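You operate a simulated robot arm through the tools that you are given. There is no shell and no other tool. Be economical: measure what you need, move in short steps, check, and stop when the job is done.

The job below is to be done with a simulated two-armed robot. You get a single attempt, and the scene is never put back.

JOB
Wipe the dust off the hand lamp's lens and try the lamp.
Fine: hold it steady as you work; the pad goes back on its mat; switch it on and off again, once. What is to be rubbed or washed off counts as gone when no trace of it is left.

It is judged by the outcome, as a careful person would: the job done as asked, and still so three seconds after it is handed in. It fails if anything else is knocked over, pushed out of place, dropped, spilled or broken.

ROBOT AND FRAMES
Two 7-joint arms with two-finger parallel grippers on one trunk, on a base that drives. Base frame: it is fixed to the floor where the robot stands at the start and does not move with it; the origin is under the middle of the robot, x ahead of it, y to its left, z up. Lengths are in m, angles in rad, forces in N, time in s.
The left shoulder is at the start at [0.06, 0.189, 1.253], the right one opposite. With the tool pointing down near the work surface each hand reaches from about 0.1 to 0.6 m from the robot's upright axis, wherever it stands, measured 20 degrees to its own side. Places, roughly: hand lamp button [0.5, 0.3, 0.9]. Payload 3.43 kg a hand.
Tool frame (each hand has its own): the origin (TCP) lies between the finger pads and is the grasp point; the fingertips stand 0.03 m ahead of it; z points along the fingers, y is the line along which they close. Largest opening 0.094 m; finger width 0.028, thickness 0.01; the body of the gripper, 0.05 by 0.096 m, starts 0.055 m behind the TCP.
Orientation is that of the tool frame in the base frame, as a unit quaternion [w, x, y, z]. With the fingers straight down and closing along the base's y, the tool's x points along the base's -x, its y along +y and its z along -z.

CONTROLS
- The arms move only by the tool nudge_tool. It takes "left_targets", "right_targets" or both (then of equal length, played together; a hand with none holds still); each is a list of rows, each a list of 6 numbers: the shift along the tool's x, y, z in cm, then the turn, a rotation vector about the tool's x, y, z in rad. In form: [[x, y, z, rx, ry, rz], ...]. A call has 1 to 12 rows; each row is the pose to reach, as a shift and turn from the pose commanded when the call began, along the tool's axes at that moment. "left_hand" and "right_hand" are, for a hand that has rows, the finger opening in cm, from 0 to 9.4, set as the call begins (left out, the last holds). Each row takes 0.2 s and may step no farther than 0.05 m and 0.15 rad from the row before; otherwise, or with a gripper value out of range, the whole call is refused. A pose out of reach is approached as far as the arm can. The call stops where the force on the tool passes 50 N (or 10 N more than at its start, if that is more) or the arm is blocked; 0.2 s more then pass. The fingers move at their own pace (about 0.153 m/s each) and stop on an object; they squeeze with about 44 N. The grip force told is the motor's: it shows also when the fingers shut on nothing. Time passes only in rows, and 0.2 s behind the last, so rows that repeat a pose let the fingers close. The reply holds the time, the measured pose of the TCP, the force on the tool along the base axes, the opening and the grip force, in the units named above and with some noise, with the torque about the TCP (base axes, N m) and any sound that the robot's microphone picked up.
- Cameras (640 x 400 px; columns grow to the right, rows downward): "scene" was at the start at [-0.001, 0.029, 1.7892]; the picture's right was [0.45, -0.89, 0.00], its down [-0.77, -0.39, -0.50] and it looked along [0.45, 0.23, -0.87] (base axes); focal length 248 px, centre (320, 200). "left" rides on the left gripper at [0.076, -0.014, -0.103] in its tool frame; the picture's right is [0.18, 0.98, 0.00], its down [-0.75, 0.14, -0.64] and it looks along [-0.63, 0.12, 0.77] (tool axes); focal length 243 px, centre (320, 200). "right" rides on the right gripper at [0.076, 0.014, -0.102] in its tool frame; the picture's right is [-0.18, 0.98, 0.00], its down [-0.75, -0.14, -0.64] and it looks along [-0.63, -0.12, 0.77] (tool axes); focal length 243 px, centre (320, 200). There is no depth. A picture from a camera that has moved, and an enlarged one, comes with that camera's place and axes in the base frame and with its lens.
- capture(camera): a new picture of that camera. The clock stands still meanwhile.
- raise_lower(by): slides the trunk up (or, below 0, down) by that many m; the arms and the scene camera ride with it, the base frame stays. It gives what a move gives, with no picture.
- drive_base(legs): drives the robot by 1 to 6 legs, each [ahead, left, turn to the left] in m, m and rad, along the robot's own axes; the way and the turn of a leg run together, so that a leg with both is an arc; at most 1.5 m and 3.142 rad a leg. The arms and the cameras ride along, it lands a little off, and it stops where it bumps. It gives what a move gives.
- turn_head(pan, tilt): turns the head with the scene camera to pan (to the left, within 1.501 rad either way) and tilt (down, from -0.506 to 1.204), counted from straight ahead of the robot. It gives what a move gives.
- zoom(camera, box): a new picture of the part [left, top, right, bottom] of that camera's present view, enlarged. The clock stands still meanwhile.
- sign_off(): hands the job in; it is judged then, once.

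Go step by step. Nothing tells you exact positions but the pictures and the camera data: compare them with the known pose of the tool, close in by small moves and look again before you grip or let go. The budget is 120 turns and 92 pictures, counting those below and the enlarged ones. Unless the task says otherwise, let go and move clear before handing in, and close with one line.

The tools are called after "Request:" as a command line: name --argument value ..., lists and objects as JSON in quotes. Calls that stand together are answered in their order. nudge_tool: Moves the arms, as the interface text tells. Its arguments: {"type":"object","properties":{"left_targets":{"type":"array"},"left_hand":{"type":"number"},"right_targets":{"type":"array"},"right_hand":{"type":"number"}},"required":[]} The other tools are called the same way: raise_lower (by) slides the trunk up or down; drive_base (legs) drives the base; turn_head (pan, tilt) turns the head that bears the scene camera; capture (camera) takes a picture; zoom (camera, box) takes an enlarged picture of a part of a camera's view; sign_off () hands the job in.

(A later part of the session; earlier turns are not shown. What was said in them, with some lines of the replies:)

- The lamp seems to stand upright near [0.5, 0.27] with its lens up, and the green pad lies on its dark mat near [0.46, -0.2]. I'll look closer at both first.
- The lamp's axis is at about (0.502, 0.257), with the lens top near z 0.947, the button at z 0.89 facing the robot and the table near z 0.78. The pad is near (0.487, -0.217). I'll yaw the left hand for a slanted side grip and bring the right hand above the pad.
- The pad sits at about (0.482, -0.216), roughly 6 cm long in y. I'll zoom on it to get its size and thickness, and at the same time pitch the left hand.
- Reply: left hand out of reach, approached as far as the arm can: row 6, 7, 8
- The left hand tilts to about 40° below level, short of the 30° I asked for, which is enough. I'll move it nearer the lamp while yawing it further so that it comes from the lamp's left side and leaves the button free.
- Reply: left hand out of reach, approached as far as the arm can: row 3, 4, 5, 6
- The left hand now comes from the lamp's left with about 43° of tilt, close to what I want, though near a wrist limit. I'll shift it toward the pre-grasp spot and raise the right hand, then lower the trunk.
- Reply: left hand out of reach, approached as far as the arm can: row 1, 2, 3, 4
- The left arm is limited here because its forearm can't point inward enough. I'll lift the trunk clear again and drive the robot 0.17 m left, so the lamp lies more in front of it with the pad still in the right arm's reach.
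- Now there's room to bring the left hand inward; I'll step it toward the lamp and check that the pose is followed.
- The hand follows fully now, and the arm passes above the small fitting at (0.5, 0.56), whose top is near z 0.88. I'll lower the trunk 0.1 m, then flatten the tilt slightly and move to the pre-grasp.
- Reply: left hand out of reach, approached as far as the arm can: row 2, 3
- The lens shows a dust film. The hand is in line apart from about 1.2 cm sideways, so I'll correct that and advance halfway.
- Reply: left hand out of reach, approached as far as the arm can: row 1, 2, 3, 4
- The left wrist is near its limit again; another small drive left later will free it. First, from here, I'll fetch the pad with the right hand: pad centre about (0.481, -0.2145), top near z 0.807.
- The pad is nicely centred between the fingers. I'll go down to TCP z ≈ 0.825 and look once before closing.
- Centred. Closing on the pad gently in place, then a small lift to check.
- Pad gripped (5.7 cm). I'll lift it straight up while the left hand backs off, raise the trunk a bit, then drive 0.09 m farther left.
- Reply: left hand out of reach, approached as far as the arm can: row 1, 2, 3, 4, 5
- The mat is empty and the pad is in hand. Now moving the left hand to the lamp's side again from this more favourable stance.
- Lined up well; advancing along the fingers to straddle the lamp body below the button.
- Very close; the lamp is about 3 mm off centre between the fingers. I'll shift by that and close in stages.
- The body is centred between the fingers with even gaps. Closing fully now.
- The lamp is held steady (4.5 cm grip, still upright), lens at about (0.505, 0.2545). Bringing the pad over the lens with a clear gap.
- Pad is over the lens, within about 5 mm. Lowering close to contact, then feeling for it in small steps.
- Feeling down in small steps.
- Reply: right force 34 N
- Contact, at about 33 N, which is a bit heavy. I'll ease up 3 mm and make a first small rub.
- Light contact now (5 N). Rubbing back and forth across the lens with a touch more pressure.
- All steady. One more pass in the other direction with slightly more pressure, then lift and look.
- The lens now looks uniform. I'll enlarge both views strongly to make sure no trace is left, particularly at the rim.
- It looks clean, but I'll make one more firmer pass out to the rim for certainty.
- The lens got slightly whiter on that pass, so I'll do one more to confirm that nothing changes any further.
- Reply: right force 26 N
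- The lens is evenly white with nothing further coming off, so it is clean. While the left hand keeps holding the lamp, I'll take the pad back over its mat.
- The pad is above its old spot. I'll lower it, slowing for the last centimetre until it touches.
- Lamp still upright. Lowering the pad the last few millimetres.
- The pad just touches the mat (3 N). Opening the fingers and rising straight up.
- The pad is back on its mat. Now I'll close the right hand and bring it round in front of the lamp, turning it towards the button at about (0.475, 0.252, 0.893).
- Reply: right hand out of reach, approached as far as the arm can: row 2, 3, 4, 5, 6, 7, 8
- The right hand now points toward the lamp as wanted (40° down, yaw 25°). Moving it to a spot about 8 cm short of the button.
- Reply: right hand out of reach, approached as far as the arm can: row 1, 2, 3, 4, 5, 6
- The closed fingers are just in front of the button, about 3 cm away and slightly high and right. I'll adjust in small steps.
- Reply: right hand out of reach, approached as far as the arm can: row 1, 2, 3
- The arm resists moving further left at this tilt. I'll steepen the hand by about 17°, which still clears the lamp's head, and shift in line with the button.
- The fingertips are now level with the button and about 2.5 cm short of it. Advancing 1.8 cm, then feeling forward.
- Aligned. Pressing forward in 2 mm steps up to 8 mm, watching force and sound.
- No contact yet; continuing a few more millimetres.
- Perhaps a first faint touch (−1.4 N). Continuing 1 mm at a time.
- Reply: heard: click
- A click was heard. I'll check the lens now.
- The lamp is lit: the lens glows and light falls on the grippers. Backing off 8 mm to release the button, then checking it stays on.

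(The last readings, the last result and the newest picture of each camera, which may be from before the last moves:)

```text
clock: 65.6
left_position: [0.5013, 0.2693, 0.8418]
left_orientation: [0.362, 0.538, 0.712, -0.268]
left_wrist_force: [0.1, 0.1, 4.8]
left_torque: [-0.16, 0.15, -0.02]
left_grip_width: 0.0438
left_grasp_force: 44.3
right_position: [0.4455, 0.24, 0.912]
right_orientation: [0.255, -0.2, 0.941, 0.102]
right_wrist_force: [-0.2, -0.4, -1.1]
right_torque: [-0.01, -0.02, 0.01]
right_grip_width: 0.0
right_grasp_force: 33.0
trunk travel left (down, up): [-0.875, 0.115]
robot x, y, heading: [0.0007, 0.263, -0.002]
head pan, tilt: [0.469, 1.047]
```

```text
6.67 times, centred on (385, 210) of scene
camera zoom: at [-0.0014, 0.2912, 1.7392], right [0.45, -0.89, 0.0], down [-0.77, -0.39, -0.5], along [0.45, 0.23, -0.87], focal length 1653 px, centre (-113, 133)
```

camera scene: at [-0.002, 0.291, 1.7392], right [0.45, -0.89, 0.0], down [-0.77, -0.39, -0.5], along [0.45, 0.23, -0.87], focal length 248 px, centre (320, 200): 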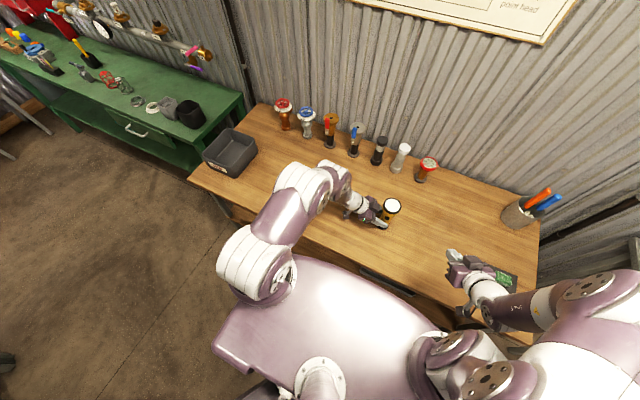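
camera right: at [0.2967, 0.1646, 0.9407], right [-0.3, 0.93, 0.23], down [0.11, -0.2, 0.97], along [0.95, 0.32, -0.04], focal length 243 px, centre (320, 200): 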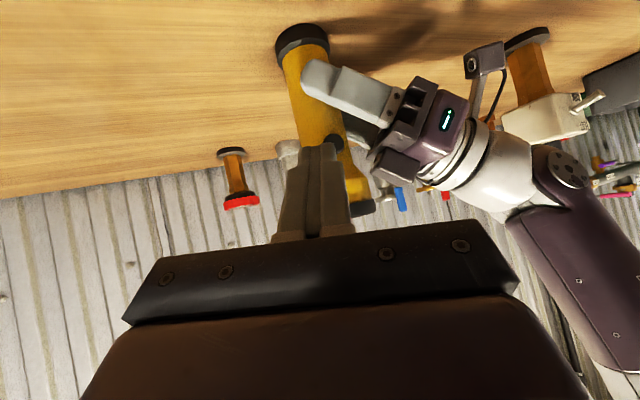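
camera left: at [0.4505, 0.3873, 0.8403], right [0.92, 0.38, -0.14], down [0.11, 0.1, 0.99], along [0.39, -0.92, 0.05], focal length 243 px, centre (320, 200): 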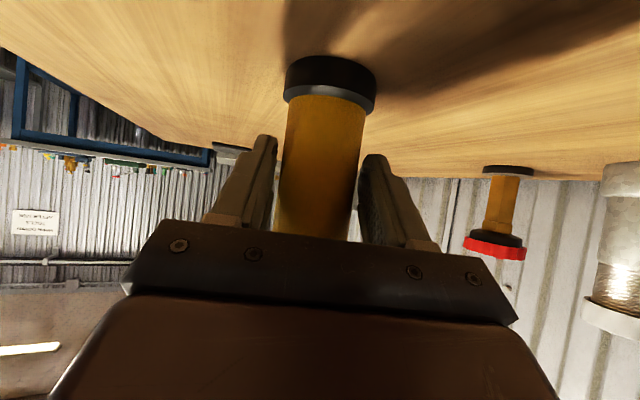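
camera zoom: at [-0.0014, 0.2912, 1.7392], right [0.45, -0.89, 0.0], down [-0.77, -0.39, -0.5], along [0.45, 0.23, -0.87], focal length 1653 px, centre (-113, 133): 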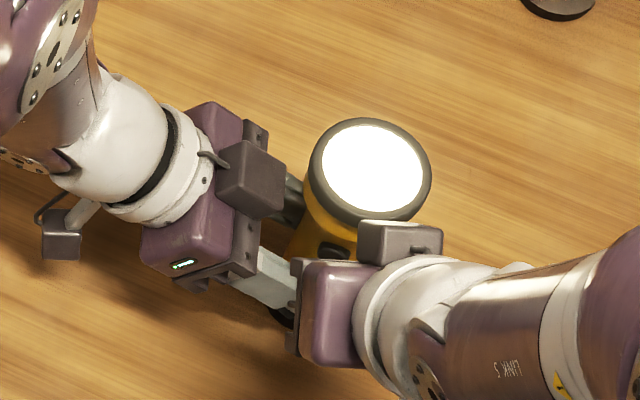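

It latches on. Pressing once more, along exactly the same path, to switch it off.

Request:
nudge_tool --right_targets '[[-0.24, -0.13, 0.13, 0, 0, 0], [-0.47, -0.25, 0.26, 0, 0, 0], [-0.55, -0.3, 0.31, 0, 0, 0], [-0.63, -0.34, 0.35, 0, 0, 0]]'

Request:
zoom --camera "scene" --box '[350, 180, 420, 240]'

```text
clock: 66.6
left_position: [0.5004, 0.2687, 0.8416]
left_orientation: [0.361, 0.539, 0.712, -0.269]
left_wrist_force: [0.8, 0.3, 3.1]
left_torque: [-0.15, 0.28, 0.03]
left_grip_width: 0.0437
left_grasp_force: 43.9
right_position: [0.4543, 0.2401, 0.911]
right_orientation: [0.255, -0.2, 0.941, 0.101]
right_wrist_force: [-2.9, 0.0, -0.4]
right_torque: [0.01, 0.05, -0.01]
right_grip_width: 0.0
right_grasp_force: 33.1
trunk travel left (down, up): [-0.875, 0.115]
robot x, y, heading: [-0.002, 0.262, -0.001]
head pan, tilt: [0.469, 1.047]
heard: click
```

```text
6.67 times, centred on (385, 210) of scene
camera zoom: at [-0.0016, 0.2912, 1.7392], right [0.45, -0.89, 0.0], down [-0.77, -0.39, -0.5], along [0.45, 0.23, -0.87], focal length 1653 px, centre (-113, 133)
```

zoom: 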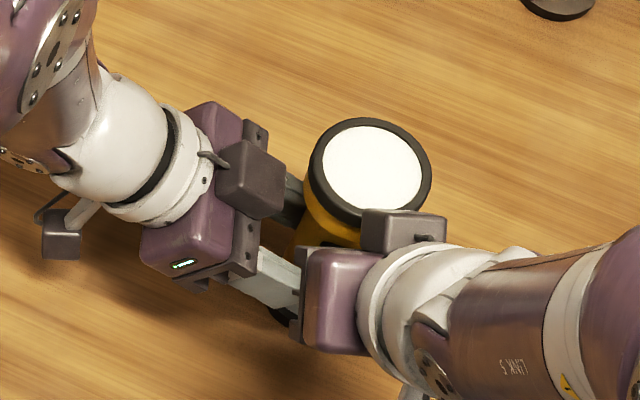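

It's off again. Withdrawing the right hand straight back, then away.

Request:
nudge_tool --right_targets '[[0.8, 0.43, -0.44, 0, 0, 0], [1.6, 0.85, -0.88, 0, 0, 0], [4, 1.2, -4, 0, 0, 0], [7, 0, -7.8, 0, 0, 0], [8, -4, -9, 0, 0, 0], [8, -8, -9, 0, 0, 0], [8, -12, -9, 0, 0, 0]]'

Request:
capture --camera "scene"

Request:
capture --camera "left"

```text
clock: 68.2
left_position: [0.499, 0.2687, 0.842]
left_orientation: [0.362, 0.538, 0.712, -0.268]
left_wrist_force: [0.1, -0.3, 3.8]
left_torque: [-0.17, 0.14, -0.03]
left_grip_width: 0.0436
left_grasp_force: 44.1
right_position: [0.4045, 0.0785, 0.9369]
right_orientation: [0.254, -0.199, 0.941, 0.102]
right_wrist_force: [0.4, 0.3, -0.2]
right_torque: [-0.03, -0.01, 0.02]
right_grip_width: 0.0
right_grasp_force: 32.6
trunk travel left (down, up): [-0.875, 0.115]
robot x, y, heading: [-0.0029, 0.2617, -0.0]
head pan, tilt: [0.469, 1.047]
```

```text
30 pictures are left
camera scene: at [-0.0014, 0.2901, 1.7393], right [0.45, -0.89, 0.0], down [-0.77, -0.39, -0.5], along [0.45, 0.23, -0.87], focal length 248 px, centre (320, 200)
```

scene: 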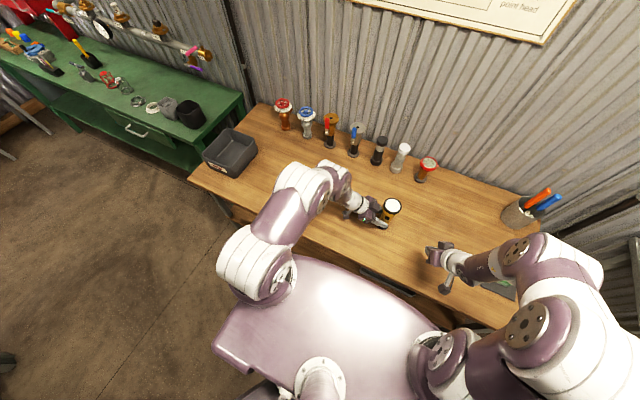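

```text
29 pictures are left
camera left: at [0.4502, 0.387, 0.8406], right [0.92, 0.38, -0.14], down [0.11, 0.1, 0.99], along [0.39, -0.92, 0.05], focal length 243 px, centre (320, 200)
```

left: 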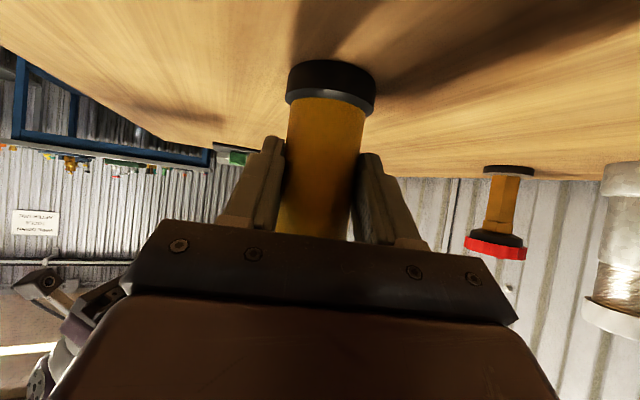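

Lamp stands firm on the table. Releasing it a little first and checking before withdrawing.

Request:
nudge_tool --left_targets '[[0, 0, 0, 0, 0, 0], [0, 0, 0, 0, 0, 0]]' --left_hand 5.2

Request:
capture --camera "left"

```text
clock: 68.8
left_position: [0.5004, 0.2684, 0.842]
left_orientation: [0.362, 0.538, 0.713, -0.268]
left_wrist_force: [-1.0, 0.1, 0.3]
left_torque: [0.04, -0.01, -0.03]
left_grip_width: 0.0517
left_grasp_force: 0.1
right_position: [0.4042, 0.0799, 0.936]
right_orientation: [0.254, -0.199, 0.941, 0.103]
right_wrist_force: [-0.1, 0.1, -0.3]
right_torque: [0.03, 0.0, -0.02]
right_grip_width: 0.0
right_grasp_force: 32.5
trunk travel left (down, up): [-0.875, 0.115]
robot x, y, heading: [-0.0009, 0.2643, 0.0]
head pan, tilt: [0.469, 1.047]
```

```text
28 pictures are left
camera left: at [0.4503, 0.3871, 0.8403], right [0.92, 0.38, -0.14], down [0.11, 0.1, 0.99], along [0.39, -0.92, 0.05], focal length 243 px, centre (320, 200)
```

left: 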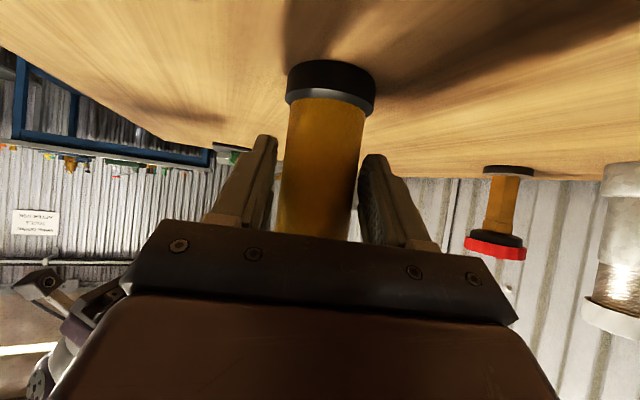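

The lamp stands freely. Opening wide and withdrawing the left hand along its approach path.

Request:
nudge_tool --left_targets '[[0, 0, 0, 0, 0, 0], [0, 0, 0, 0, 0, 0], [0.1, 0, -1.6, 0, 0, 0], [0.2, 0, -3.6, 0, 0, 0], [0.4, -0.1, -6.6, 0, 0, 0], [0.5, -0.2, -9.6, 0, 0, 0], [0.5, -0.2, -11, 0, 0, 0]]' --left_hand 9.0

Request:
raise_lower --by 0.1

Request:
capture --camera "scene"

Request:
zoom --camera "scene" --box '[350, 180, 420, 240]'

```text
clock: 70.4
left_position: [0.4736, 0.3555, 0.9038]
left_orientation: [0.361, 0.539, 0.712, -0.269]
left_wrist_force: [0.0, 0.1, -0.2]
left_torque: [-0.01, -0.02, -0.01]
left_grip_width: 0.0897
left_grasp_force: 0.2
right_position: [0.4045, 0.0792, 0.9378]
right_orientation: [0.255, -0.2, 0.941, 0.102]
right_wrist_force: [-0.1, -0.3, 0.4]
right_torque: [-0.02, 0.0, 0.02]
right_grip_width: 0.0001
right_grasp_force: 33.3
trunk travel left (down, up): [-0.875, 0.115]
robot x, y, heading: [0.0014, 0.2612, -0.004]
head pan, tilt: [0.469, 1.047]
```

```text
clock: 71.7
left_position: [0.4734, 0.3548, 1.0033]
left_orientation: [0.362, 0.538, 0.712, -0.268]
left_wrist_force: [0.5, -0.6, 0.5]
left_torque: [0.02, 0.01, 0.01]
left_grip_width: 0.09
left_grasp_force: 0.0
right_position: [0.4054, 0.0796, 1.0383]
right_orientation: [0.256, -0.199, 0.941, 0.103]
right_wrist_force: [0.4, 1.1, 0.8]
right_torque: [-0.01, -0.02, -0.02]
right_grip_width: 0.0
right_grasp_force: 32.6
trunk travel left (down, up): [-0.975, 0.015]
robot x, y, heading: [0.0035, 0.2571, 0.001]
head pan, tilt: [0.469, 1.047]
```

```text
27 pictures are left
camera scene: at [-0.0006, 0.2909, 1.8392], right [0.45, -0.89, 0.0], down [-0.77, -0.39, -0.5], along [0.45, 0.23, -0.87], focal length 248 px, centre (320, 200)
```

scene: 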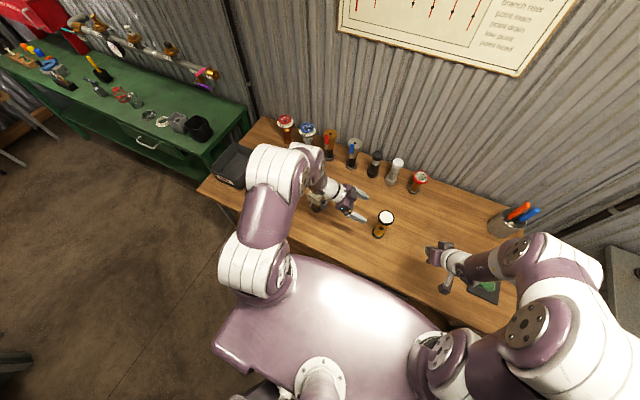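

```text
6.67 times, centred on (385, 210) of scene
camera zoom: at [-0.0006, 0.2909, 1.8392], right [0.45, -0.89, 0.0], down [-0.77, -0.39, -0.5], along [0.45, 0.23, -0.87], focal length 1653 px, centre (-113, 133)
```

zoom: 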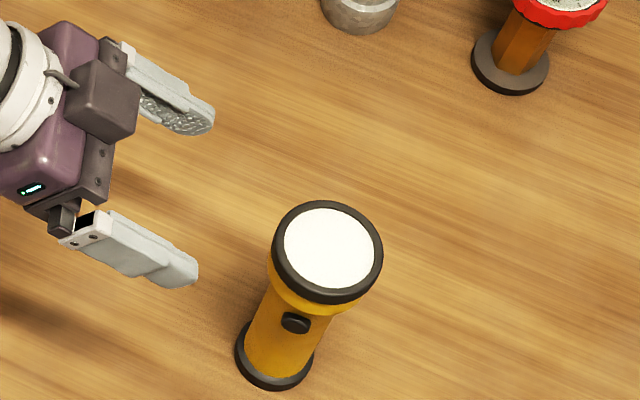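

The lamp stands upright and is off. One final close look at the lens and at the pad on its mat.

Request:
zoom --camera "scene" --box '[376, 208, 396, 228]'

Request:
zoom --camera "scene" --box '[420, 220, 540, 320]'

Request:
zoom --camera "left" --box '[200, 0, 440, 240]'

```text
16.00 times, centred on (386, 218) of scene
camera zoom: at [-0.0006, 0.2909, 1.8392], right [0.45, -0.89, 0.0], down [-0.77, -0.39, -0.5], along [0.45, 0.23, -0.87], focal length 3967 px, centre (-736, -88)
```

zoom: 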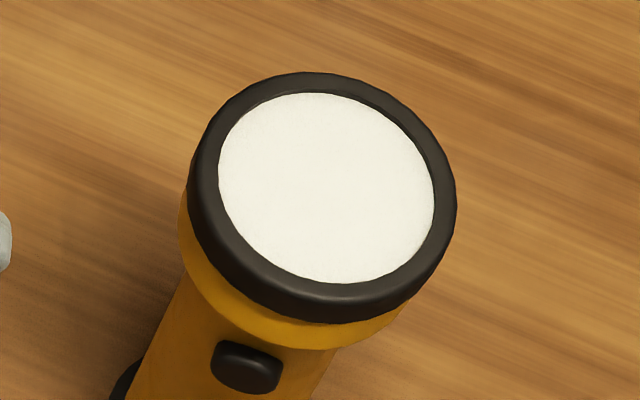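

```text
4.00 times, centred on (480, 270) of scene
camera zoom: at [-0.0006, 0.2909, 1.8392], right [0.45, -0.89, 0.0], down [-0.77, -0.39, -0.5], along [0.45, 0.23, -0.87], focal length 992 px, centre (-320, -80)
```

zoom: 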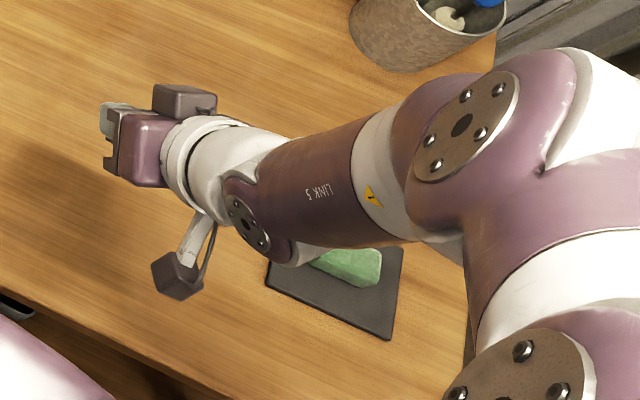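

```text
1.67 times, centred on (320, 120) of left
camera zoom: at [0.4233, 0.4741, 1.0014], right [0.92, 0.38, -0.14], down [0.11, 0.1, 0.99], along [0.39, -0.92, 0.05], focal length 404 px, centre (320, 333)
```

zoom: 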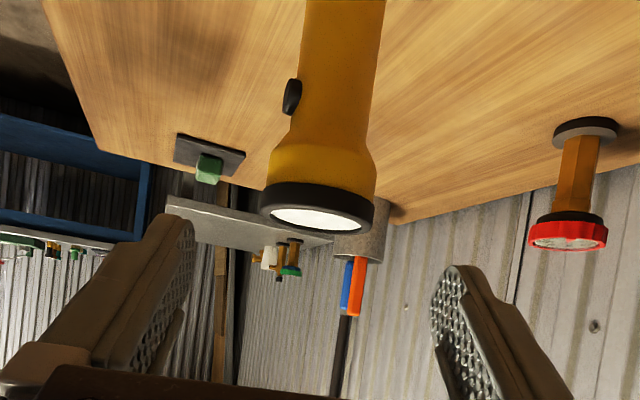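

The lens is evenly clean, the lamp stands upright and off, and the pad rests on its mat. Both hands are clear of everything, so I'm handing in.

Request:
sign_off

```text
The job is handed in.
```

I wiped the hand lamp's lens clean while the left hand held it steady, put the pad back on its mat, and switched the lamp on and off again once. A click came each time, and the lens lit and then went dark.
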